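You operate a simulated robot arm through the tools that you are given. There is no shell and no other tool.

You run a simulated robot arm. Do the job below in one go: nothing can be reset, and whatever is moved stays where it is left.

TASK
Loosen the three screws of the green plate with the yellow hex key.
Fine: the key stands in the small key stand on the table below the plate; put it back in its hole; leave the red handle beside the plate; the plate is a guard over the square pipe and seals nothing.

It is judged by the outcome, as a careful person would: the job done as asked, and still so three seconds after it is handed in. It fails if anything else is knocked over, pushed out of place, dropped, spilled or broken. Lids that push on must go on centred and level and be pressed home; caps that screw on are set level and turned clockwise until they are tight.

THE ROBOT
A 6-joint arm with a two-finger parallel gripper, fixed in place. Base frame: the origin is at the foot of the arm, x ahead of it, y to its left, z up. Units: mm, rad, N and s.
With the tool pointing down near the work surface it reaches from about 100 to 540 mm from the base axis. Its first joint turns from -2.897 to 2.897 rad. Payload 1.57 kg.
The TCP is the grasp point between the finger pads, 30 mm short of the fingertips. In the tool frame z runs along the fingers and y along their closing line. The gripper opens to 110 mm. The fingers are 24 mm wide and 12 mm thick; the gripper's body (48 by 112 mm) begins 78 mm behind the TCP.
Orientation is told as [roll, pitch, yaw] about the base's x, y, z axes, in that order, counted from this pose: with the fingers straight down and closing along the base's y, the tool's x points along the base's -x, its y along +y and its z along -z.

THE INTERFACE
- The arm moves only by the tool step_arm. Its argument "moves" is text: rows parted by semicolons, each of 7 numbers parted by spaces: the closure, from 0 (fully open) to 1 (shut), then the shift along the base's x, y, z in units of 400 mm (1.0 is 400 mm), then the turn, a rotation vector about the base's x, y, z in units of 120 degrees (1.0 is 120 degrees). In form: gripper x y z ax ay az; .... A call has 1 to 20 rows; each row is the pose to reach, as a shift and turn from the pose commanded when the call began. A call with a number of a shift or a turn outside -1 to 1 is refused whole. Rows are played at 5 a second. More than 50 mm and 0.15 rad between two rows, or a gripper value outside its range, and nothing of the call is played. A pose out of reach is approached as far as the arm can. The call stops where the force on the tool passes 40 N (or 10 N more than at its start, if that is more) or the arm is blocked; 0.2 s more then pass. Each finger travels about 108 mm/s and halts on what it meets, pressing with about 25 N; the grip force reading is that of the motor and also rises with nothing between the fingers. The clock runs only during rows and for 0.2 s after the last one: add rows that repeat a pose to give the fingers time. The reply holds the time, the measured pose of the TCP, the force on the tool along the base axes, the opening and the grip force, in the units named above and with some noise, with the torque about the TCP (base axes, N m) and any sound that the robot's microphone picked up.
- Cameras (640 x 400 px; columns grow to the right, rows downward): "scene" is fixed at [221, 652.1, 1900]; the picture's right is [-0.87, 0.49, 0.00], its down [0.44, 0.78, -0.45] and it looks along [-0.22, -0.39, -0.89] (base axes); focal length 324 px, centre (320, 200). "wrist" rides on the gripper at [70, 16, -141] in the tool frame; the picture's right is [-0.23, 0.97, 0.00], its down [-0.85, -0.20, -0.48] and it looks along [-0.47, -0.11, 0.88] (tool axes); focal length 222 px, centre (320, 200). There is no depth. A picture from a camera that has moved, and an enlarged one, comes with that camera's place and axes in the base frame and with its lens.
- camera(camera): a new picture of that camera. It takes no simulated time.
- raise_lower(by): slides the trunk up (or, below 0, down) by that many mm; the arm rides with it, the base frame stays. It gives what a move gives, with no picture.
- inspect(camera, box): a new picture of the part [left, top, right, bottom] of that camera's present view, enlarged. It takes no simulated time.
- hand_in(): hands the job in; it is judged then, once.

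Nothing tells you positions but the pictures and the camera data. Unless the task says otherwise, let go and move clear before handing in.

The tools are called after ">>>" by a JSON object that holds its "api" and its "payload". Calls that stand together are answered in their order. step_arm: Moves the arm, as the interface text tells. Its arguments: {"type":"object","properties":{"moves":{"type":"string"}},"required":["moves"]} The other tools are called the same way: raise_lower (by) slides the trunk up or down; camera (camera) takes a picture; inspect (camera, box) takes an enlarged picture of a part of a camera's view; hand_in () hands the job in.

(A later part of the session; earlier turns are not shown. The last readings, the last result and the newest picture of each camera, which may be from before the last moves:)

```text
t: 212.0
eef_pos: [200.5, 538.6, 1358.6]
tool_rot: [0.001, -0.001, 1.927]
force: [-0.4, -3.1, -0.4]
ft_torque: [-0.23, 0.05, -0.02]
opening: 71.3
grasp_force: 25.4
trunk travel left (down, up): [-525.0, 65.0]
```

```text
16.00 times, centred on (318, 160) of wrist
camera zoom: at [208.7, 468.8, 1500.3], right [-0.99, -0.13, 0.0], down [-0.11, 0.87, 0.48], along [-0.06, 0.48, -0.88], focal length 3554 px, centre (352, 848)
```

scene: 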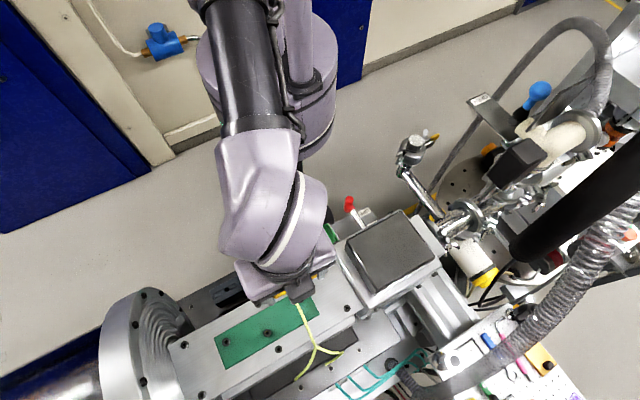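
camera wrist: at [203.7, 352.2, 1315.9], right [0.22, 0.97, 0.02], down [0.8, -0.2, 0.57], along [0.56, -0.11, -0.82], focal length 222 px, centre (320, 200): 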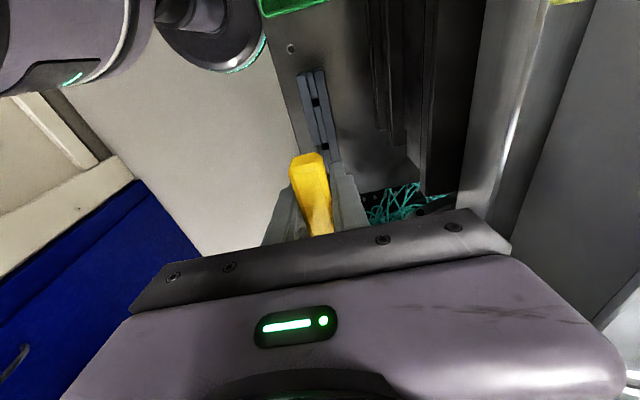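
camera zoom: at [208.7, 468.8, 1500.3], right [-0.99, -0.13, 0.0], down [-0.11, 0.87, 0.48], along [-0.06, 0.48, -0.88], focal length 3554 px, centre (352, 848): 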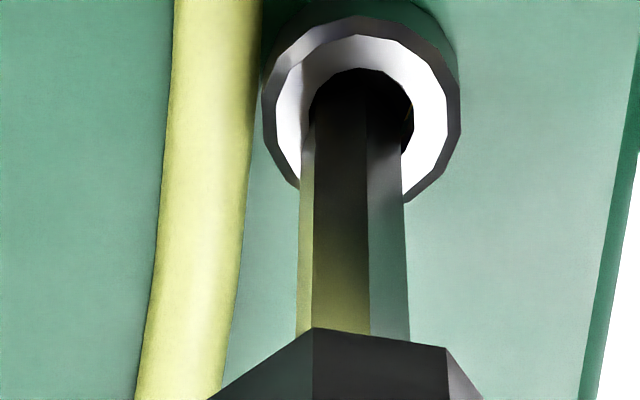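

There's a steady −y pull, so I'm biased to +y. I'll re-centre by the force and press lightly again while sweeping.

>>> {"api": "step_arm", "payload": {"moves": "1 0 -0.002 0 0 0 0; 1 0 -0.004 0 0 0 0; 1 0 -0.004 0 0 0 0"}}

>>> {"api": "step_arm", "payload": {"moves": "1 0 0 -0.002 0 0 0; 1 0 0 -0.004 0 0 0; 1 0 0 -0.004 0 0 0"}}

>>> {"api": "inspect", "payload": {"camera": "wrist", "box": [298, 147, 338, 172]}}

```text
t: 212.8
eef_pos: [200.5, 537.9, 1358.7]
tool_rot: [0.0, 0.0, 1.929]
force: [-0.9, 0.0, -1.1]
ft_torque: [-0.02, 0.02, -0.06]
opening: 71.2
grasp_force: 25.1
trunk travel left (down, up): [-525.0, 65.0]
```

```text
t: 213.6
eef_pos: [199.4, 537.4, 1356.9]
tool_rot: [-0.002, -0.002, 1.928]
force: [-1.0, 1.3, 7.4]
ft_torque: [0.09, 0.05, -0.01]
opening: 71.4
grasp_force: 24.9
trunk travel left (down, up): [-525.0, 65.0]
```

```text
16.00 times, centred on (318, 160) of wrist
camera zoom: at [208.3, 467.2, 1499.5], right [-0.99, -0.13, 0.0], down [-0.11, 0.87, 0.48], along [-0.06, 0.48, -0.88], focal length 3554 px, centre (352, 848)
```

zoom: 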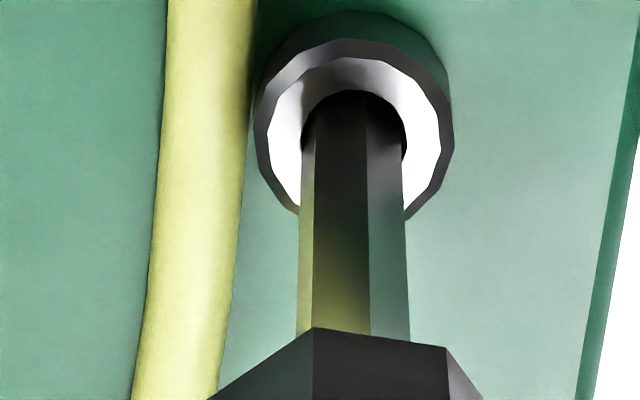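

Lateral force is now about zero, with 7 N down. Fine sweep from here.

>>> {"api": "step_arm", "payload": {"moves": "1 0 0 0 0 0 0.012; 1 0 0 0 0 0 0.024; 1 0 0 0 0 0 0.036; 1 0 0 0 0 0 0.048; 1 0 0 0 0 0 0.06; 1 0 0 0 0 0 0.06"}}

>>> {"api": "step_arm", "payload": {"moves": "1 0 0 0 0 0 0.012; 1 0 0 0 0 0 0.024; 1 0 0 0 0 0 0.036; 1 0 0 0 0 0 0.048; 1 0 0 0 0 0 0.06; 1 0 0 0 0 0 0.06"}}

>>> {"api": "step_arm", "payload": {"moves": "1 0 0 0 0 0 0.012; 1 0 0 0 0 0 0.024; 1 0 0 0 0 0 0.036; 1 0 0 0 0 0 0.048; 1 0 0 0 0 0 0.06; 1 0 0 0 0 0 0.06"}}

>>> {"api": "step_arm", "payload": {"moves": "1 0 0 0 0 0 0.012; 1 0 0 0 0 0 0.024; 1 0 0 0 0 0 0.036; 1 0 0 0 0 0 0.048; 1 0 0 0 0 0 0.06; 1 0 0 0 0 0 0.06"}}

>>> {"api": "inspect", "payload": {"camera": "wrist", "box": [298, 147, 338, 172]}}

```text
t: 215.0
eef_pos: [201.4, 537.2, 1357.1]
tool_rot: [-0.001, -0.001, 2.054]
force: [2.5, 2.3, 15.7]
ft_torque: [0.21, -0.19, -0.04]
opening: 71.4
grasp_force: 24.6
trunk travel left (down, up): [-525.0, 65.0]
```

```text
t: 216.4
eef_pos: [200.1, 537.7, 1358.0]
tool_rot: [0.0, -0.001, 2.179]
force: [2.1, 1.1, 15.9]
ft_torque: [0.16, -0.17, -0.04]
opening: 71.5
grasp_force: 24.6
trunk travel left (down, up): [-525.0, 65.0]
```

```text
t: 217.8
eef_pos: [199.6, 535.7, 1357.3]
tool_rot: [-0.003, -0.002, 2.306]
force: [1.8, 1.8, 20.3]
ft_torque: [0.16, -0.11, -0.05]
opening: 71.6
grasp_force: 25.1
trunk travel left (down, up): [-525.0, 65.0]
```

```text
t: 219.2
eef_pos: [200.4, 536.2, 1356.6]
tool_rot: [-0.001, -0.001, 2.432]
force: [0.1, -2.6, 13.8]
ft_torque: [-0.16, 0.0, -0.02]
opening: 71.2
grasp_force: 25.0
trunk travel left (down, up): [-525.0, 65.0]
```

```text
16.00 times, centred on (318, 160) of wrist
camera zoom: at [240.8, 478.8, 1498.9], right [-0.81, -0.59, 0.0], down [-0.52, 0.71, 0.48], along [-0.28, 0.39, -0.88], focal length 3554 px, centre (352, 848)
```

zoom: 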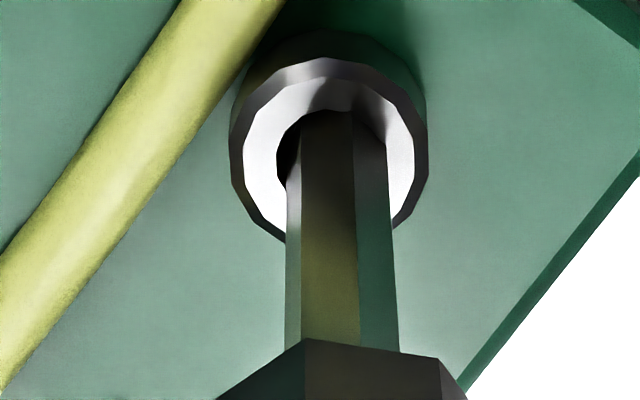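

>>> {"api": "inspect", "payload": {"camera": "scene", "box": [284, 278, 324, 303]}}

>>> {"api": "inspect", "payload": {"camera": "wrist", "box": [298, 137, 338, 162]}}

```text
16.00 times, centred on (304, 290) of scene
camera zoom: at [221.0, 652.1, 1900.0], right [-0.87, 0.49, 0.0], down [0.44, 0.78, -0.45], along [-0.22, -0.39, -0.89], focal length 5188 px, centre (576, -1248)
```

zoom: 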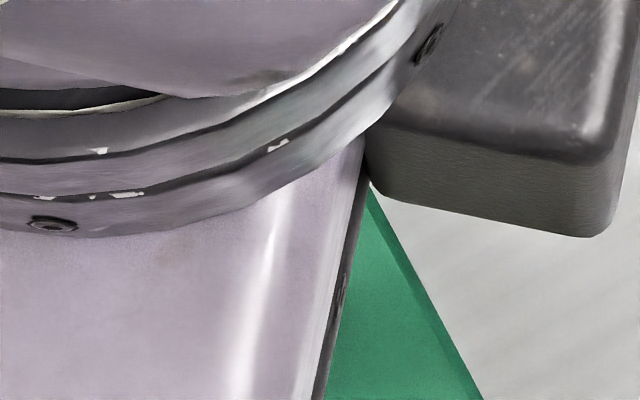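

```text
16.00 times, centred on (318, 150) of wrist
camera zoom: at [240.8, 478.8, 1498.9], right [-0.81, -0.59, 0.0], down [-0.52, 0.71, 0.48], along [-0.28, 0.39, -0.88], focal length 3554 px, centre (352, 1008)
```

zoom: 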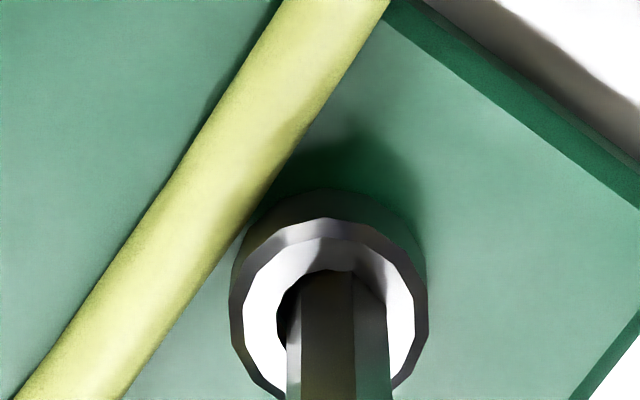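

It's still resting at the rim; the key has slid up about 6 mm in the grip instead of entering. I'll lift clear and study the socket interiors to see how each hex recess is oriented.

>>> {"api": "step_arm", "payload": {"moves": "1 0 0 0.02 0 0 0; 1 0 0 0.06 0 0 0; 1 0 0 0.12 0 0 0; 1 0 0 0.15 0 0 0; 1 0 0 0.15 0 0 0"}}

>>> {"api": "inspect", "payload": {"camera": "wrist", "box": [220, 80, 420, 220]}}

>>> {"api": "inspect", "payload": {"camera": "wrist", "box": [310, 130, 330, 142]}}

```text
t: 220.4
eef_pos: [200.6, 537.6, 1416.8]
tool_rot: [0.001, 0.0, 2.43]
force: [0.5, 1.0, -1.5]
ft_torque: [-0.01, 0.0, -0.01]
opening: 71.0
grasp_force: 24.6
trunk travel left (down, up): [-525.0, 65.0]
```

```text
2.86 times, centred on (320, 150) of wrist
camera zoom: at [241.9, 480.9, 1558.5], right [-0.81, -0.59, 0.0], down [-0.52, 0.71, 0.48], along [-0.28, 0.39, -0.88], focal length 635 px, centre (320, 343)
```

zoom: 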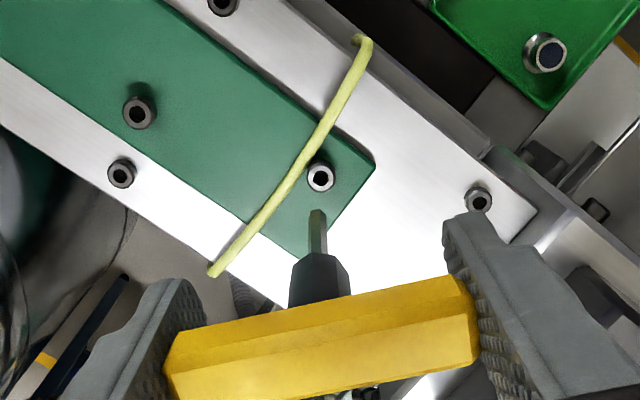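

```text
16.00 times, centred on (320, 136) of wrist
camera zoom: at [241.9, 480.9, 1558.5], right [-0.81, -0.59, 0.0], down [-0.52, 0.71, 0.48], along [-0.28, 0.39, -0.88], focal length 3554 px, centre (320, 1224)
```

zoom: 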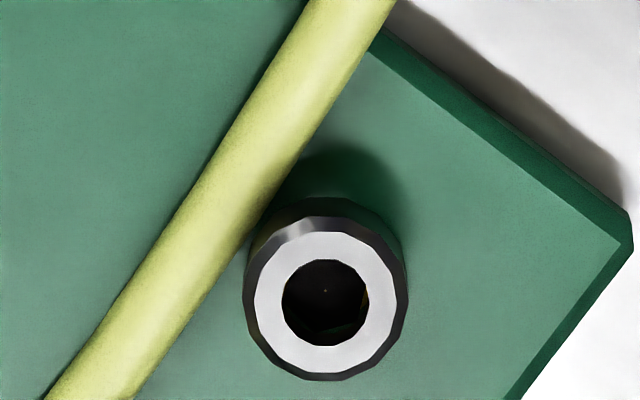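

>>> {"api": "inspect", "payload": {"camera": "wrist", "box": [247, 113, 267, 125]}}

>>> {"api": "inspect", "payload": {"camera": "wrist", "box": [240, 134, 260, 146]}}

>>> {"api": "inspect", "payload": {"camera": "scene", "box": [259, 327, 275, 337]}}

>>> {"api": "inspect", "payload": {"camera": "scene", "box": [218, 337, 234, 347]}}

```text
16.00 times, centred on (257, 119) of wrist
camera zoom: at [241.9, 480.9, 1558.5], right [-0.81, -0.59, 0.0], down [-0.52, 0.71, 0.48], along [-0.28, 0.39, -0.88], focal length 3554 px, centre (1328, 1496)
```

zoom: 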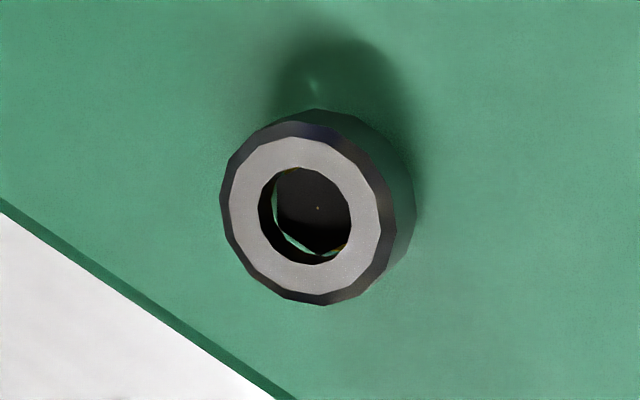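

```text
16.00 times, centred on (250, 140) of wrist
camera zoom: at [241.9, 480.9, 1558.5], right [-0.81, -0.59, 0.0], down [-0.52, 0.71, 0.48], along [-0.28, 0.39, -0.88], focal length 3554 px, centre (1440, 1160)
```

zoom: 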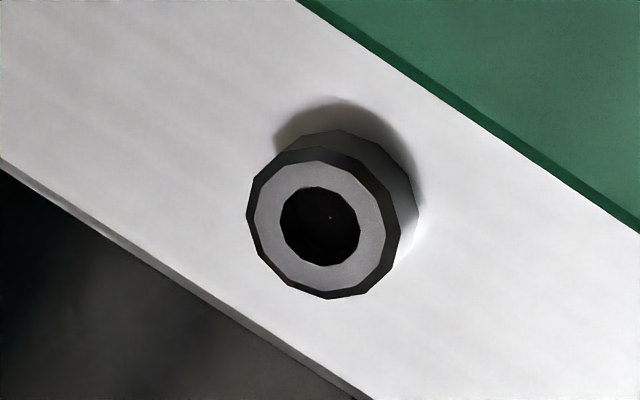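

```text
16.00 times, centred on (267, 332) of scene
camera zoom: at [221.0, 652.1, 1900.0], right [-0.87, 0.49, 0.0], down [0.44, 0.78, -0.45], along [-0.22, -0.39, -0.89], focal length 5188 px, centre (1168, -1912)
```

zoom: 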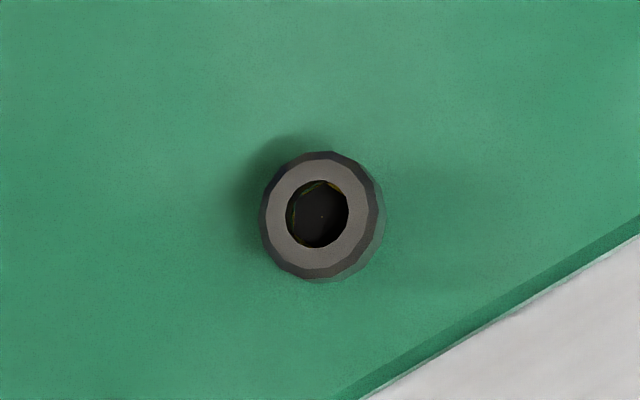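

```text
16.00 times, centred on (226, 342) of scene
camera zoom: at [221.0, 652.1, 1900.0], right [-0.87, 0.49, 0.0], down [0.44, 0.78, -0.45], along [-0.22, -0.39, -0.89], focal length 5188 px, centre (1824, -2072)
```

zoom: 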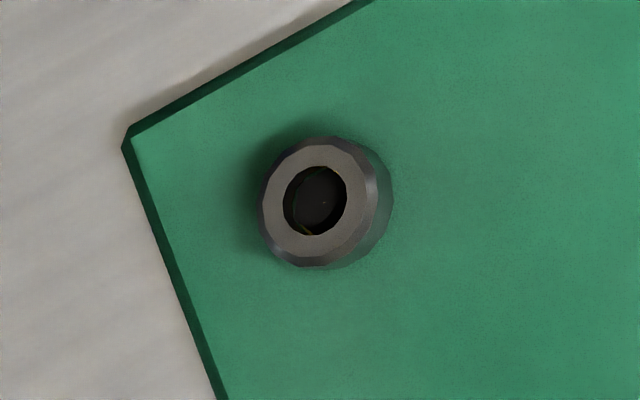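

The loosened S2 and S1 show green or coloured slivers inside the socket; the untouched pipe screws don't. S3 shows a faint sliver, so my attempts may have partly turned it. I'll view S3 from the same angle as S2 for a fair comparison.

>>> {"api": "step_arm", "payload": {"moves": "1 -0.07 -0.02 0.05 0 0 0; 1 -0.14 -0.04 0.05 0 0 0; 1 -0.203 -0.061 0.02 0 0 0; 1 -0.203 -0.061 0 0 0 0; 1 -0.203 -0.061 0 0 0 0"}}

>>> {"api": "inspect", "payload": {"camera": "wrist", "box": [247, 113, 267, 125]}}

>>> {"api": "inspect", "payload": {"camera": "scene", "box": [296, 288, 312, 298]}}

>>> {"api": "camera", "payload": {"camera": "scene"}}

```text
t: 221.6
eef_pos: [118.0, 514.3, 1415.9]
tool_rot: [0.0, 0.001, 2.431]
force: [0.5, -0.4, 0.0]
ft_torque: [0.0, -0.03, -0.06]
opening: 71.2
grasp_force: 24.6
trunk travel left (down, up): [-525.0, 65.0]
```

```text
16.00 times, centred on (257, 119) of wrist
camera zoom: at [159.3, 457.0, 1558.7], right [-0.81, -0.59, 0.0], down [-0.52, 0.71, 0.48], along [-0.28, 0.39, -0.88], focal length 3554 px, centre (1328, 1496)
```

zoom: 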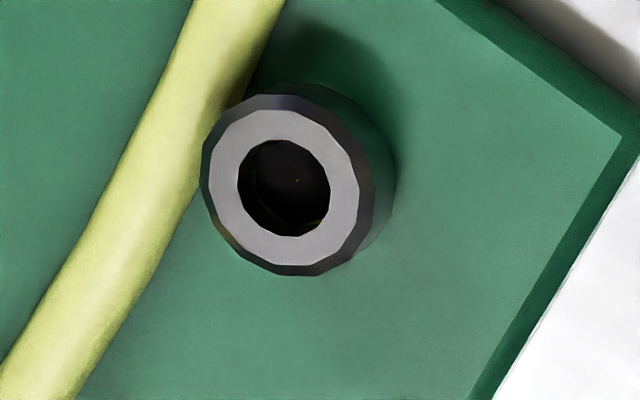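

```text
16.00 times, centred on (304, 293) of scene
camera zoom: at [221.0, 652.1, 1900.0], right [-0.87, 0.49, 0.0], down [0.44, 0.78, -0.45], along [-0.22, -0.39, -0.89], focal length 5188 px, centre (576, -1288)
```

zoom: 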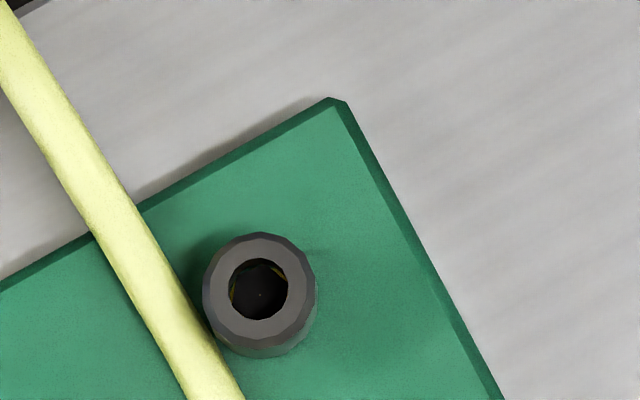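

```text
taken
```

scene: 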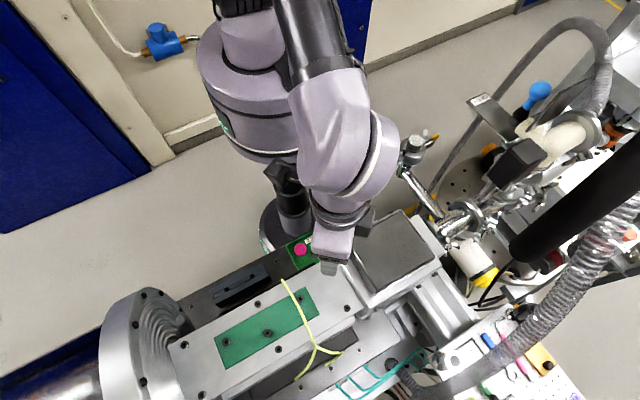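

S3's interior has changed since the start, and less than S2's. So the key did engage S3 during those sweeps and turned it partway; the hex has about 30° of play. I'll go back to S3, rotate to a low yaw in the air, re-enter, and make one long counter-clockwise sweep.

>>> {"api": "step_arm", "payload": {"moves": "1 0.07 0.02 0.05 0 0 0; 1 0.14 0.04 0.05 0 0 0; 1 0.203 0.061 0.05 0 0 0; 1 0.203 0.061 0.05 0 0 0"}}

>>> {"api": "step_arm", "payload": {"moves": "1 0 0 0 0 0 -0.06; 1 0 0 0 0 0 -0.12; 1 0 0 0 0 0 -0.18; 1 0 0 0 0 0 -0.24; 1 0 0 0 0 0 -0.3; 1 0 0 0 0 0 -0.36; 1 0 0 0 0 0 -0.42; 1 0 0 0 0 0 -0.48; 1 0 0 0 0 0 -0.54; 1 0 0 0 0 0 -0.6; 1 0 0 0 0 0 -0.66; 1 0 0 0 0 0 -0.72; 1 0 0 0 0 0 -0.78; 1 0 0 0 0 0 -0.84; 1 0 0 0 0 0 -0.9; 1 0 0 0 0 0 -0.95; 1 0 0 0 0 0 -1.0; 1 0 0 0 0 0 -1.0"}}

>>> {"api": "inspect", "payload": {"camera": "wrist", "box": [298, 145, 338, 170]}}

>>> {"api": "inspect", "payload": {"camera": "wrist", "box": [220, 80, 420, 220]}}

```text
t: 222.6
eef_pos: [200.1, 538.0, 1437.5]
tool_rot: [-0.002, 0.001, 2.432]
force: [-0.4, -0.5, 0.1]
ft_torque: [0.0, -0.01, -0.02]
opening: 71.4
grasp_force: 24.8
trunk travel left (down, up): [-525.0, 65.0]
```

```text
t: 226.4
eef_pos: [199.8, 539.3, 1436.2]
tool_rot: [0.0, -0.001, 0.335]
force: [0.6, 0.2, -0.7]
ft_torque: [-0.03, -0.04, -0.01]
opening: 71.1
grasp_force: 24.9
trunk travel left (down, up): [-525.0, 65.0]
```

```text
16.00 times, centred on (318, 158) of wrist
camera zoom: at [128.2, 531.6, 1578.5], right [-0.11, 0.99, 0.0], down [0.87, 0.09, 0.48], along [0.48, 0.05, -0.88], focal length 3554 px, centre (352, 880)
```

zoom: 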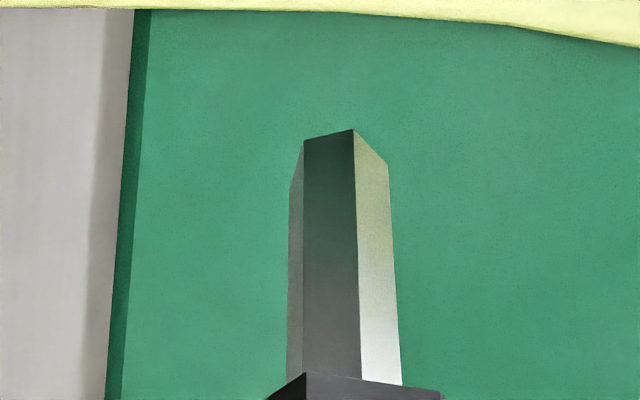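

```text
2.86 times, centred on (320, 150) of wrist
camera zoom: at [128.2, 531.6, 1578.5], right [-0.11, 0.99, 0.0], down [0.87, 0.09, 0.48], along [0.48, 0.05, -0.88], focal length 635 px, centre (320, 343)
```

zoom: 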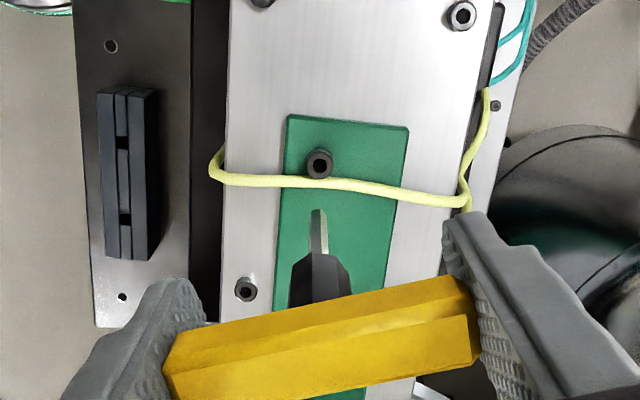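

Lined up roughly; I'll correct by (−2.6, +0.7) mm and descend 65 mm.

>>> {"api": "step_arm", "payload": {"moves": "1 -0.0065 0.0018 -0.05 0 0 0; 1 -0.0065 0.0018 -0.1 0 0 0; 1 -0.0065 0.0018 -0.15 0 0 0; 1 -0.0065 0.0018 -0.1625 0 0 0; 1 -0.0065 0.0018 -0.1625 0 0 0; 1 -0.0065 0.0018 -0.1625 0 0 0"}}

>>> {"api": "inspect", "payload": {"camera": "wrist", "box": [298, 140, 338, 165]}}

```text
t: 227.8
eef_pos: [198.9, 539.7, 1372.4]
tool_rot: [0.0, 0.001, 0.338]
force: [-0.2, -0.7, -0.6]
ft_torque: [0.05, 0.02, -0.01]
opening: 71.3
grasp_force: 25.3
trunk travel left (down, up): [-525.0, 65.0]
```

```text
16.00 times, centred on (318, 152) of wrist
camera zoom: at [125.5, 532.1, 1513.6], right [-0.11, 0.99, 0.0], down [0.87, 0.09, 0.48], along [0.48, 0.05, -0.88], focal length 3554 px, centre (352, 960)
```

zoom: 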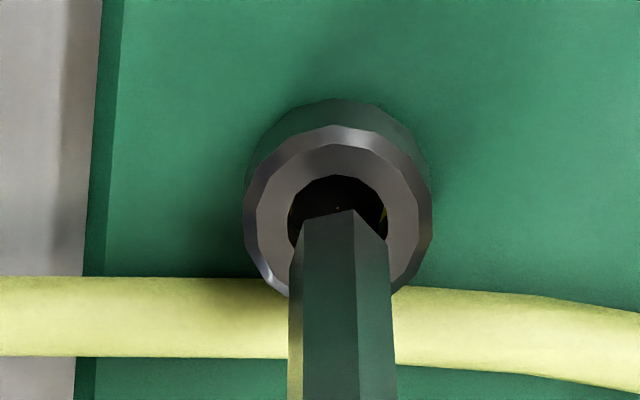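

>>> {"api": "step_arm", "payload": {"moves": "1 0 0 -0.006 0 0 0; 1 0 0 -0.0125 0 0 0; 1 0 0 -0.0125 0 0 0"}}

>>> {"api": "inspect", "payload": {"camera": "wrist", "box": [298, 140, 338, 165]}}

```text
t: 228.6
eef_pos: [198.0, 537.1, 1366.8]
tool_rot: [0.0, -0.001, 0.337]
force: [-0.1, -0.4, 0.1]
ft_torque: [0.01, -0.01, -0.01]
opening: 71.2
grasp_force: 25.2
trunk travel left (down, up): [-525.0, 65.0]
```

```text
16.00 times, centred on (318, 152) of wrist
camera zoom: at [125.1, 531.8, 1508.5], right [-0.11, 0.99, 0.0], down [0.87, 0.09, 0.48], along [0.48, 0.05, -0.88], focal length 3554 px, centre (352, 960)
```

zoom: 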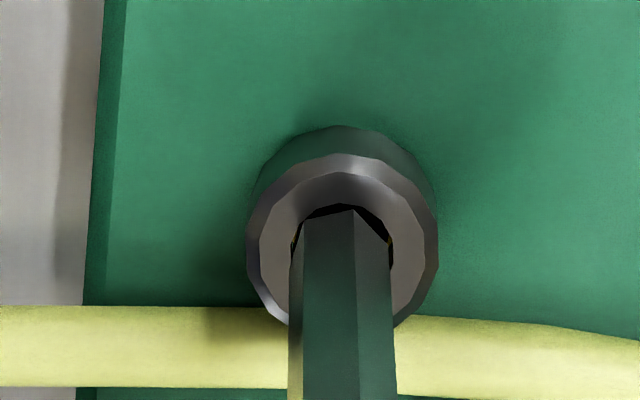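

>>> {"api": "step_arm", "payload": {"moves": "1 0 0.0008 -0.004 0 0 0; 1 0 0.0008 -0.0075 0 0 0; 1 0 0.0008 -0.0075 0 0 0"}}

>>> {"api": "inspect", "payload": {"camera": "wrist", "box": [298, 140, 338, 165]}}

```text
t: 229.4
eef_pos: [198.6, 538.7, 1363.9]
tool_rot: [0.0, 0.0, 0.336]
force: [-0.5, 0.1, -0.7]
ft_torque: [0.05, -0.02, 0.01]
opening: 71.1
grasp_force: 25.0
trunk travel left (down, up): [-525.0, 65.0]
```

```text
16.00 times, centred on (318, 152) of wrist
camera zoom: at [125.7, 532.6, 1505.8], right [-0.11, 0.99, 0.0], down [0.87, 0.09, 0.48], along [0.48, 0.05, -0.88], focal length 3554 px, centre (352, 960)
```

zoom: 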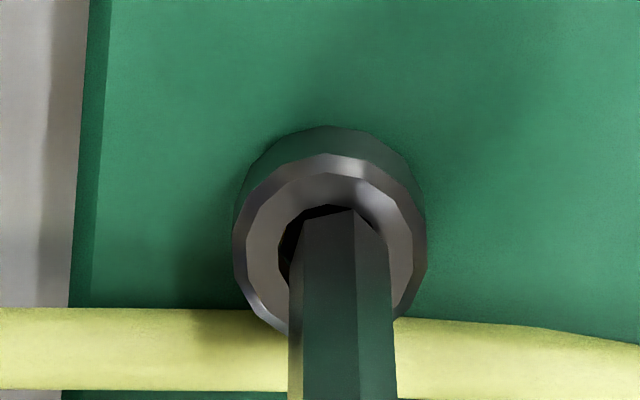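

>>> {"api": "step_arm", "payload": {"moves": "1 0.002 -0.0004 -0.003 0 0 0; 1 0.004 -0.0004 -0.0075 0 0 0; 1 0.004 -0.0004 -0.0075 0 0 0"}}

>>> {"api": "inspect", "payload": {"camera": "wrist", "box": [298, 140, 338, 165]}}

```text
t: 230.2
eef_pos: [199.9, 537.6, 1360.8]
tool_rot: [-0.001, 0.0, 0.337]
force: [-0.1, -0.6, 0.5]
ft_torque: [-0.02, 0.03, -0.01]
opening: 71.2
grasp_force: 25.3
trunk travel left (down, up): [-525.0, 65.0]
```

```text
16.00 times, centred on (318, 152) of wrist
camera zoom: at [127.1, 531.8, 1502.8], right [-0.11, 0.99, 0.0], down [0.87, 0.09, 0.48], along [0.48, 0.05, -0.88], focal length 3554 px, centre (352, 960)
```

zoom: 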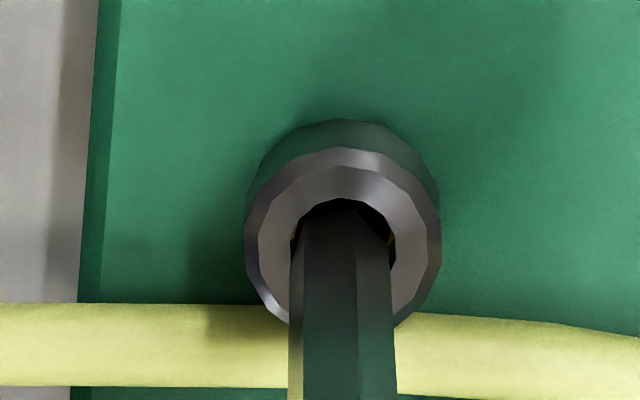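

>>> {"api": "step_arm", "payload": {"moves": "1 0.0005 0.001 -0.003 0 0 0; 1 0.0005 0.001 -0.006 0 0 0; 1 0.0005 0.001 -0.006 0 0 0"}}

>>> {"api": "inspect", "payload": {"camera": "wrist", "box": [298, 140, 338, 165]}}

```text
t: 231.0
eef_pos: [198.8, 539.0, 1358.1]
tool_rot: [0.001, 0.0, 0.337]
force: [-0.9, -0.5, -0.2]
ft_torque: [-0.06, 0.05, 0.02]
opening: 71.3
grasp_force: 25.0
trunk travel left (down, up): [-525.0, 65.0]
```

```text
16.00 times, centred on (318, 152) of wrist
camera zoom: at [127.1, 532.3, 1500.3], right [-0.11, 0.99, 0.0], down [0.87, 0.09, 0.48], along [0.48, 0.05, -0.88], focal length 3554 px, centre (352, 960)
```

zoom: 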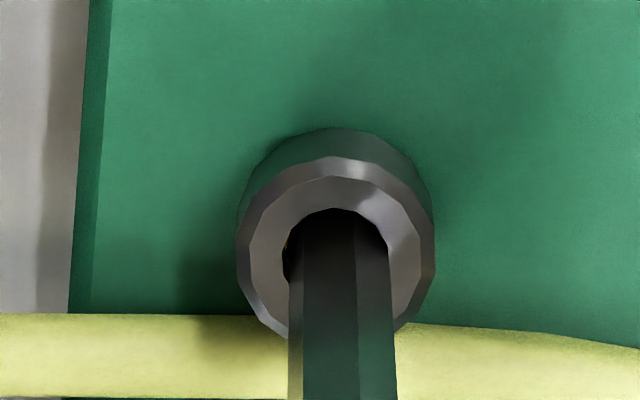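

>>> {"api": "step_arm", "payload": {"moves": "1 0.0002 -0.0005 -0.003 0 0 0; 1 0.0002 -0.0005 -0.006 0 0 0; 1 0.0002 -0.0005 -0.006 0 0 0"}}

>>> {"api": "step_arm", "payload": {"moves": "1 0 0 -0.002 0 0 0; 1 0 0 -0.004 0 0 0; 1 0 0 -0.004 0 0 0"}}

>>> {"api": "inspect", "payload": {"camera": "wrist", "box": [298, 140, 338, 165]}}

```text
t: 231.8
eef_pos: [197.9, 538.1, 1357.1]
tool_rot: [0.001, -0.001, 0.336]
force: [2.9, 3.4, 16.8]
ft_torque: [0.29, -0.25, -0.02]
opening: 71.5
grasp_force: 24.8
trunk travel left (down, up): [-525.0, 65.0]
```

```text
t: 232.6
eef_pos: [197.5, 536.7, 1354.4]
tool_rot: [0.004, -0.002, 0.337]
force: [-0.7, -0.1, 23.5]
ft_torque: [0.01, -0.06, -0.04]
opening: 70.9
grasp_force: 24.7
trunk travel left (down, up): [-525.0, 65.0]
```

```text
16.00 times, centred on (318, 152) of wrist
camera zoom: at [125.9, 530.2, 1497.5], right [-0.11, 0.99, 0.0], down [0.87, 0.09, 0.48], along [0.48, 0.05, -0.88], focal length 3554 px, centre (352, 960)
```

zoom: 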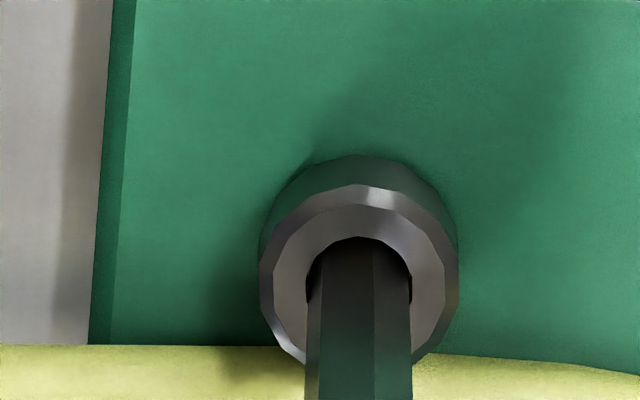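

The key tip is in the socket with about 20 N down. I'll ease off to light pressure and start the long counter-clockwise sweep, correcting side loads as I go.

>>> {"api": "step_arm", "payload": {"moves": "1 0 0 0.003 0 0 0; 1 0 0 0.0035 0 0 0.03; 1 0 0 0.0035 0 0 0.06; 1 0 0 0.0035 0 0 0.1; 1 0 0 0.0035 0 0 0.14; 1 0 0 0.0035 0 0 0.18; 1 0 0 0.0035 0 0 0.18"}}

>>> {"api": "step_arm", "payload": {"moves": "1 0 0 0 0 0 0.04; 1 0 0 0 0 0 0.08; 1 0 0 0 0 0 0.12; 1 0 0 0 0 0 0.16; 1 0 0 0 0 0 0.2; 1 0 0 0 0 0 0.2"}}

>>> {"api": "inspect", "payload": {"camera": "wrist", "box": [220, 100, 420, 240]}}

```text
t: 234.2
eef_pos: [198.8, 538.4, 1355.9]
tool_rot: [-0.001, -0.003, 0.714]
force: [-0.3, -4.1, 9.6]
ft_torque: [-0.34, 0.02, -0.01]
opening: 71.1
grasp_force: 25.0
trunk travel left (down, up): [-525.0, 65.0]
```

```text
t: 235.6
eef_pos: [198.5, 537.4, 1356.1]
tool_rot: [0.0, -0.002, 1.135]
force: [-1.8, -2.4, 12.2]
ft_torque: [-0.14, 0.07, -0.02]
opening: 71.1
grasp_force: 25.4
trunk travel left (down, up): [-525.0, 65.0]
```

```text
2.86 times, centred on (320, 170) of wrist
camera zoom: at [153.8, 481.8, 1498.6], right [-0.79, 0.62, 0.0], down [0.54, 0.69, 0.48], along [0.3, 0.38, -0.88], focal length 635 px, centre (320, 286)
```

zoom: 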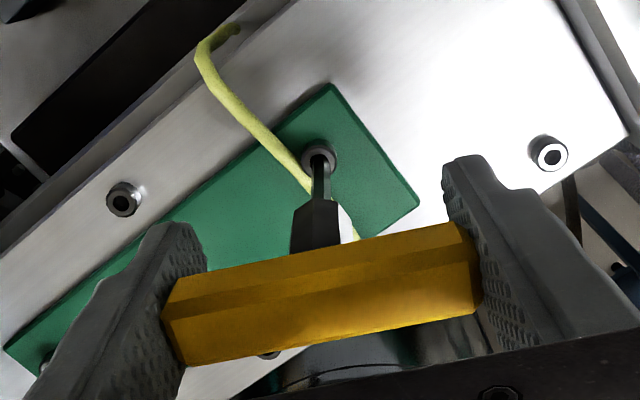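

>>> {"api": "step_arm", "payload": {"moves": "1 -0.0006 -0.001 0 0 0 0.04; 1 -0.0006 -0.001 0 0 0 0.08; 1 -0.0006 -0.001 0 0 0 0.12; 1 -0.0006 -0.001 0 0 0 0.16; 1 -0.0006 -0.001 0 0 0 0.2; 1 -0.0006 -0.001 0 0 0 0.2"}}

>>> {"api": "step_arm", "payload": {"moves": "1 0 0 0 0 0 0.04; 1 0 0 0 0 0 0.08; 1 0 0 0 0 0 0.12; 1 0 0 0 0 0 0.16; 1 0 0 0 0 0 0.2; 1 0 0 0 0 0 0.2"}}

>>> {"api": "step_arm", "payload": {"moves": "1 0 0 0 0 0 0.04; 1 0 0 0 0 0 0.08; 1 0 0 0 0 0 0.12; 1 0 0 0 0 0 0.16; 1 0 0 0 0 0 0.2; 1 0 0 0 0 0 0.2"}}

>>> {"api": "inspect", "payload": {"camera": "wrist", "box": [220, 100, 420, 240]}}

>>> {"api": "inspect", "payload": {"camera": "wrist", "box": [298, 140, 338, 165]}}

```text
t: 237.0
eef_pos: [198.8, 537.9, 1356.2]
tool_rot: [-0.001, -0.003, 1.553]
force: [1.3, -0.2, 22.0]
ft_torque: [0.04, -0.12, -0.03]
opening: 71.0
grasp_force: 24.9
trunk travel left (down, up): [-525.0, 65.0]
```

```text
t: 238.4
eef_pos: [198.7, 537.2, 1356.5]
tool_rot: [-0.001, -0.002, 1.973]
force: [1.8, 1.1, 19.4]
ft_torque: [0.07, -0.11, -0.16]
opening: 71.0
grasp_force: 24.7
trunk travel left (down, up): [-525.0, 65.0]
```

```text
t: 239.8
eef_pos: [199.0, 537.4, 1356.9]
tool_rot: [-0.003, -0.003, 2.391]
force: [2.7, -0.7, 17.0]
ft_torque: [-0.1, -0.21, -0.23]
opening: 71.1
grasp_force: 25.5
trunk travel left (down, up): [-525.0, 65.0]
```

```text
2.86 times, centred on (320, 170) of wrist
camera zoom: at [238.2, 478.0, 1498.6], right [-0.83, -0.56, 0.0], down [-0.49, 0.73, 0.48], along [-0.27, 0.4, -0.88], focal length 635 px, centre (320, 286)
```

zoom: 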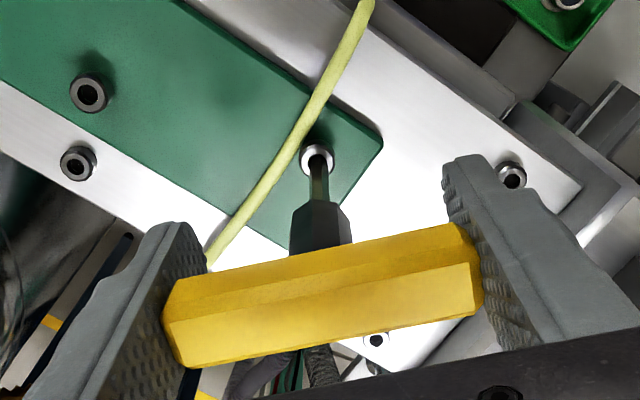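

```text
16.00 times, centred on (318, 152) of wrist
camera zoom: at [238.2, 478.0, 1498.6], right [-0.83, -0.56, 0.0], down [-0.49, 0.73, 0.48], along [-0.27, 0.4, -0.88], focal length 3554 px, centre (352, 960)
```

zoom: 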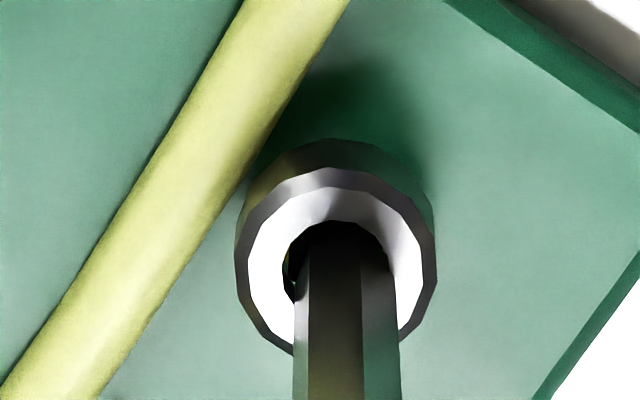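

Torque has climbed to −0.16 and then −0.23 N·m with the bar still flush: the same end stop as the other two. S3 is fully loosened. I'll unwind just to zero torque, then lift straight out.

>>> {"api": "step_arm", "payload": {"moves": "1 0 0 0.002 0 0 -0.06; 1 0 0 0.003 0 0 -0.12; 1 0 0 0.003 0 0 -0.18; 1 0 0 0.003 0 0 -0.24; 1 0 0 0.003 0 0 -0.28; 1 0 0 0.003 0 0 -0.28"}}

>>> {"api": "step_arm", "payload": {"moves": "1 0 0 0.01 0 0 0; 1 0 0 0.02 0 0 0; 1 0 0 0.04 0 0 0; 1 0 0 0.08 0 0 0; 1 0 0 0.14 0 0 0; 1 0 0 0.2 0 0 0; 1 0 0 0.2 0 0 0"}}

>>> {"api": "inspect", "payload": {"camera": "wrist", "box": [220, 80, 420, 220]}}

>>> {"api": "inspect", "payload": {"camera": "wrist", "box": [300, 118, 340, 143]}}

```text
t: 241.2
eef_pos: [199.2, 538.4, 1357.5]
tool_rot: [0.002, 0.001, 1.801]
force: [-0.4, -1.5, 2.3]
ft_torque: [-0.17, 0.06, -0.1]
opening: 71.2
grasp_force: 25.4
trunk travel left (down, up): [-525.0, 65.0]
```

```text
t: 242.8
eef_pos: [199.8, 538.4, 1437.6]
tool_rot: [-0.001, 0.0, 1.803]
force: [1.0, -0.2, -0.8]
ft_torque: [-0.02, -0.01, 0.03]
opening: 71.2
grasp_force: 25.1
trunk travel left (down, up): [-525.0, 65.0]
```

```text
2.86 times, centred on (320, 150) of wrist
camera zoom: at [198.6, 467.4, 1580.3], right [-1.0, 0.0, 0.0], down [0.0, 0.88, 0.48], along [0.0, 0.48, -0.88], focal length 635 px, centre (320, 343)
```

zoom: 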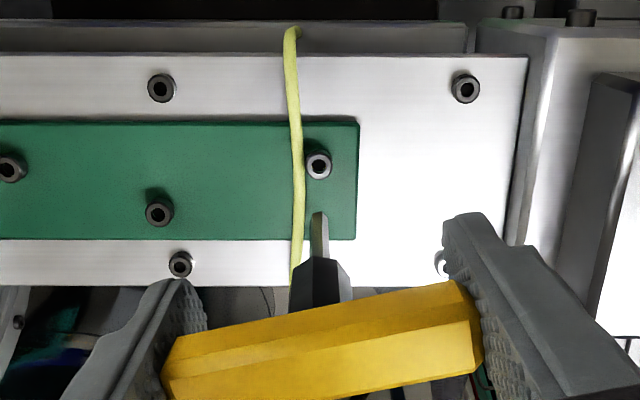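

```text
16.00 times, centred on (320, 130) of wrist
camera zoom: at [198.6, 467.4, 1580.3], right [-1.0, 0.0, 0.0], down [0.0, 0.88, 0.48], along [0.0, 0.48, -0.88], focal length 3554 px, centre (320, 1312)
```

zoom: 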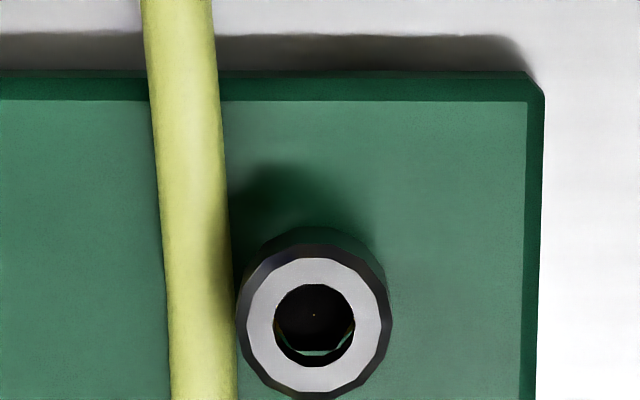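

All three sockets now show the same orientation and the same green sliver inside. Now I'll return the key: go over to the stand at height and turn to yaw 0, with the bar along y as it originally stood.

>>> {"api": "step_arm", "payload": {"moves": "1 0.02 -0.05 0.02 0 0 -0.06; 1 0.04 -0.1 0.04 0 0 -0.12; 1 0.06 -0.15 0.05 0 0 -0.18; 1 0.08 -0.2 0.05 0 0 -0.24; 1 0.1 -0.25 0.05 0 0 -0.3; 1 0.12 -0.3 0.05 0 0 -0.36; 1 0.14 -0.35 0.05 0 0 -0.42; 1 0.16 -0.4 0.05 0 0 -0.48; 1 0.18 -0.45 0.05 0 0 -0.54; 1 0.2 -0.5 0.05 0 0 -0.6; 1 0.213 -0.5 0.05 0 0 -0.66; 1 0.213 -0.5 0.05 0 0 -0.72; 1 0.213 -0.5 0.05 0 0 -0.78; 1 0.213 -0.5 0.05 0 0 -0.84; 1 0.213 -0.5 0.05 0 0 -0.86; 1 0.213 -0.5 0.05 0 0 -0.86"}}

>>> {"api": "inspect", "payload": {"camera": "wrist", "box": [220, 80, 420, 220]}}

>>> {"api": "inspect", "payload": {"camera": "wrist", "box": [298, 145, 338, 170]}}

>>> {"api": "inspect", "payload": {"camera": "scene", "box": [200, 280, 340, 380]}}

```text
t: 246.2
eef_pos: [284.1, 337.5, 1456.0]
tool_rot: [0.001, 0.0, 0.0]
force: [0.2, -0.4, 0.2]
ft_torque: [0.0, -0.04, 0.01]
opening: 70.9
grasp_force: 25.3
trunk travel left (down, up): [-525.0, 65.0]
```

```text
2.86 times, centred on (320, 150) of wrist
camera zoom: at [213.6, 355.3, 1598.9], right [0.23, 0.97, 0.0], down [0.86, -0.2, 0.48], along [0.47, -0.11, -0.88], focal length 635 px, centre (320, 343)
```

zoom: 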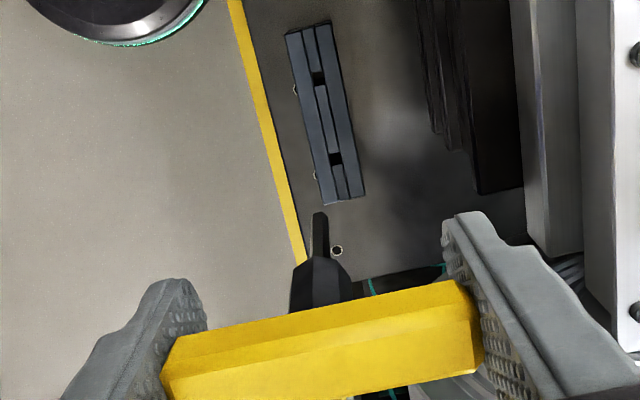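

```text
16.00 times, centred on (318, 158) of wrist
camera zoom: at [213.6, 355.3, 1598.9], right [0.23, 0.97, 0.0], down [0.86, -0.2, 0.48], along [0.47, -0.11, -0.88], focal length 3554 px, centre (352, 880)
```

zoom: 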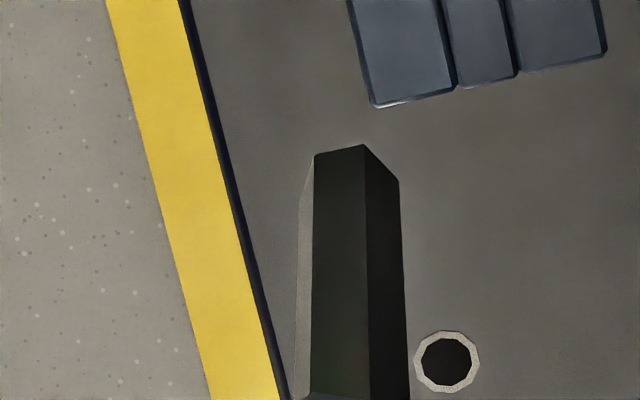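

```text
4.00 times, centred on (270, 330) of scene
camera zoom: at [221.0, 652.1, 1900.0], right [-0.87, 0.49, 0.0], down [0.44, 0.78, -0.45], along [-0.22, -0.39, -0.89], focal length 1297 px, centre (520, -320)
```

zoom: 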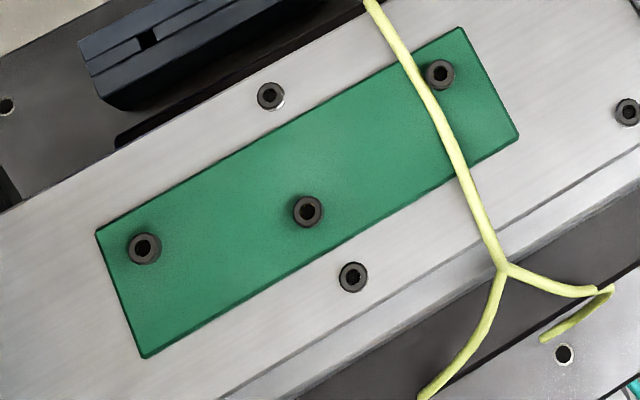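

The plate, wire and other screws are exactly as before. Now I'll lower the key over its hole.

>>> {"api": "step_arm", "payload": {"moves": "1 0.001 -0.006 0 0 0 0; 1 0.001 -0.006 0 0 0 0; 1 0.001 -0.006 0 0 0 0"}}

>>> {"api": "raise_lower", "payload": {"by": -380}}

>>> {"api": "inspect", "payload": {"camera": "wrist", "box": [270, 110, 370, 180]}}

```text
t: 247.0
eef_pos: [285.6, 335.4, 1457.8]
tool_rot: [0.0, 0.0, 0.003]
force: [0.0, -0.4, 0.3]
ft_torque: [-0.04, -0.01, 0.02]
opening: 71.2
grasp_force: 24.8
trunk travel left (down, up): [-525.0, 65.0]
```

```text
t: 250.7
eef_pos: [283.9, 335.4, 1077.0]
tool_rot: [0.0, 0.001, 0.002]
force: [0.1, 0.3, -0.7]
ft_torque: [0.02, 0.02, -0.02]
opening: 71.2
grasp_force: 24.9
trunk travel left (down, up): [-145.0, 445.0]
```

```text
5.71 times, centred on (320, 145) of wrist
camera zoom: at [213.6, 352.7, 1219.0], right [0.23, 0.97, 0.0], down [0.86, -0.2, 0.48], along [0.47, -0.11, -0.88], focal length 1269 px, centre (320, 514)
```

zoom: 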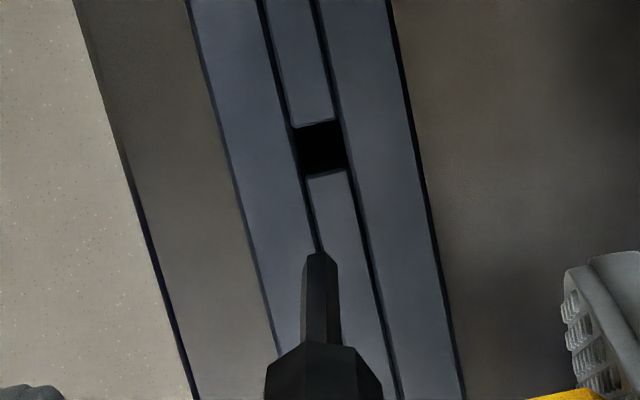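

Aligned. Lowering further.

>>> {"api": "raise_lower", "payload": {"by": -80}}

>>> {"api": "inspect", "payload": {"camera": "wrist", "box": [270, 110, 370, 180]}}

```text
t: 251.8
eef_pos: [284.7, 335.2, 996.6]
tool_rot: [-0.002, 0.001, 0.002]
force: [0.3, 0.1, -0.3]
ft_torque: [-0.02, 0.01, -0.01]
opening: 71.1
grasp_force: 25.0
trunk travel left (down, up): [-65.0, 525.0]
```

```text
5.71 times, centred on (320, 145) of wrist
camera zoom: at [213.6, 352.7, 1139.1], right [0.23, 0.97, 0.0], down [0.86, -0.2, 0.48], along [0.47, -0.11, -0.88], focal length 1269 px, centre (320, 514)
```

zoom: 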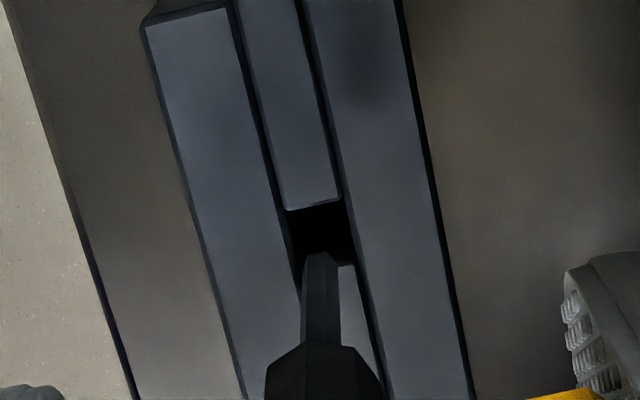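

>>> {"api": "step_arm", "payload": {"moves": "1 0 0 -0.025 0 0 0; 1 0 0 -0.05 0 0 0; 1 0 0 -0.065 0 0 0; 1 0 0 -0.08 0 0 0; 1 0 0 -0.095 0 0 0; 1 0 0 -0.095 0 0 0"}}

>>> {"api": "step_arm", "payload": {"moves": "1 0 0 -0.02 0 0 0; 1 0 0 -0.04 0 0 0; 1 0 0 -0.055 0 0 0; 1 0 0 -0.07 0 0 0; 1 0 0 -0.08 0 0 0; 1 0 0 -0.08 0 0 0"}}

>>> {"api": "inspect", "payload": {"camera": "wrist", "box": [220, 100, 420, 240]}}

```text
t: 253.2
eef_pos: [285.8, 335.4, 957.9]
tool_rot: [-0.002, -0.001, 0.002]
force: [-0.4, -0.2, -0.4]
ft_torque: [-0.04, 0.0, 0.01]
opening: 71.0
grasp_force: 25.2
trunk travel left (down, up): [-65.0, 525.0]
```

```text
t: 254.6
eef_pos: [284.2, 334.8, 928.1]
tool_rot: [0.0, 0.001, 0.003]
force: [0.8, -0.3, -0.6]
ft_torque: [0.0, -0.02, 0.0]
opening: 71.1
grasp_force: 25.2
trunk travel left (down, up): [-65.0, 525.0]
```

```text
2.86 times, centred on (320, 170) of wrist
camera zoom: at [213.2, 352.7, 1070.2], right [0.23, 0.97, 0.0], down [0.86, -0.2, 0.48], along [0.47, -0.11, -0.88], focal length 635 px, centre (320, 286)
```

zoom: 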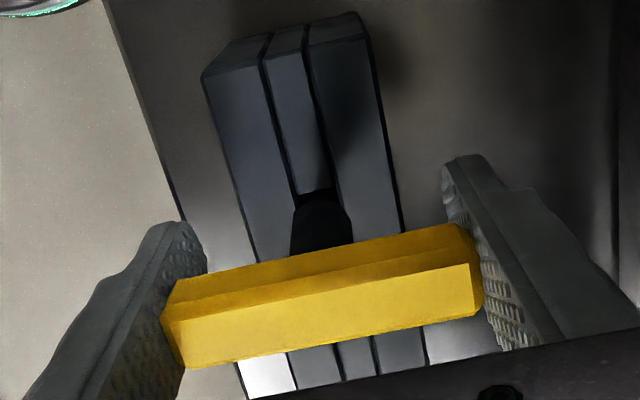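

Going in freely. I'll ease down the last stretch until it seats on its collar.

>>> {"api": "step_arm", "payload": {"moves": "1 0 0 -0.01 0 0 0; 1 0 0 -0.0175 0 0 0; 1 0 0 -0.0225 0 0 0; 1 0 0 -0.0225 0 0 0"}}

>>> {"api": "step_arm", "payload": {"moves": "1 0 0 -0.003 0 0 0; 1 0 0 -0.0065 0 0 0; 1 0 0 -0.0065 0 0 0"}}

```text
t: 255.6
eef_pos: [283.4, 336.6, 918.3]
tool_rot: [-0.001, 0.001, 0.001]
force: [-0.5, -0.6, -1.0]
ft_torque: [0.03, 0.0, 0.02]
opening: 71.2
grasp_force: 25.5
trunk travel left (down, up): [-65.0, 525.0]
```

```text
t: 256.4
eef_pos: [284.8, 337.3, 914.0]
tool_rot: [0.0, 0.0, 0.003]
force: [0.3, 0.6, -1.2]
ft_torque: [0.0, -0.01, 0.0]
opening: 70.9
grasp_force: 24.9
trunk travel left (down, up): [-65.0, 525.0]
```

>>> {"api": "step_arm", "payload": {"moves": "1 0 0 -0.003 0 0 0; 1 0 0 -0.006 0 0 0; 1 0 0 -0.006 0 0 0"}}

>>> {"api": "step_arm", "payload": {"moves": "1 0 0 -0.003 0 0 0; 1 0 0 -0.005 0 0 0; 1 0 0 -0.005 0 0 0"}}

>>> {"api": "inspect", "payload": {"camera": "wrist", "box": [220, 100, 420, 240]}}

```text
t: 257.2
eef_pos: [284.5, 335.1, 912.7]
tool_rot: [-0.001, 0.001, 0.001]
force: [-0.2, 0.8, -0.2]
ft_torque: [0.02, -0.01, 0.0]
opening: 71.2
grasp_force: 24.9
trunk travel left (down, up): [-65.0, 525.0]
```

```text
t: 258.0
eef_pos: [284.2, 336.0, 911.5]
tool_rot: [0.001, -0.001, 0.001]
force: [0.7, 1.6, 11.3]
ft_torque: [0.1, 0.04, 0.03]
opening: 71.0
grasp_force: 25.3
trunk travel left (down, up): [-65.0, 525.0]
```

```text
2.86 times, centred on (320, 170) of wrist
camera zoom: at [213.3, 353.1, 1053.3], right [0.23, 0.97, 0.0], down [0.85, -0.2, 0.48], along [0.47, -0.11, -0.88], focal length 635 px, centre (320, 286)
```

zoom: 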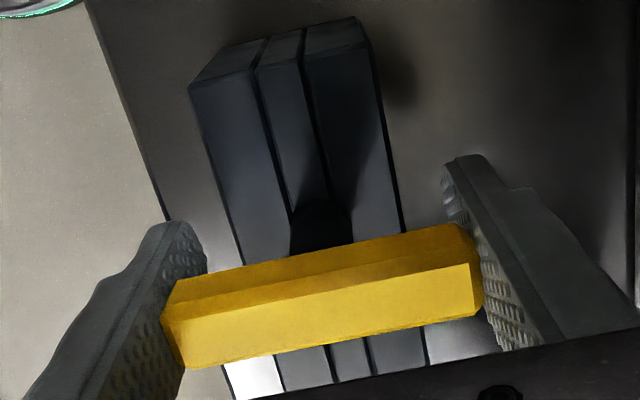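

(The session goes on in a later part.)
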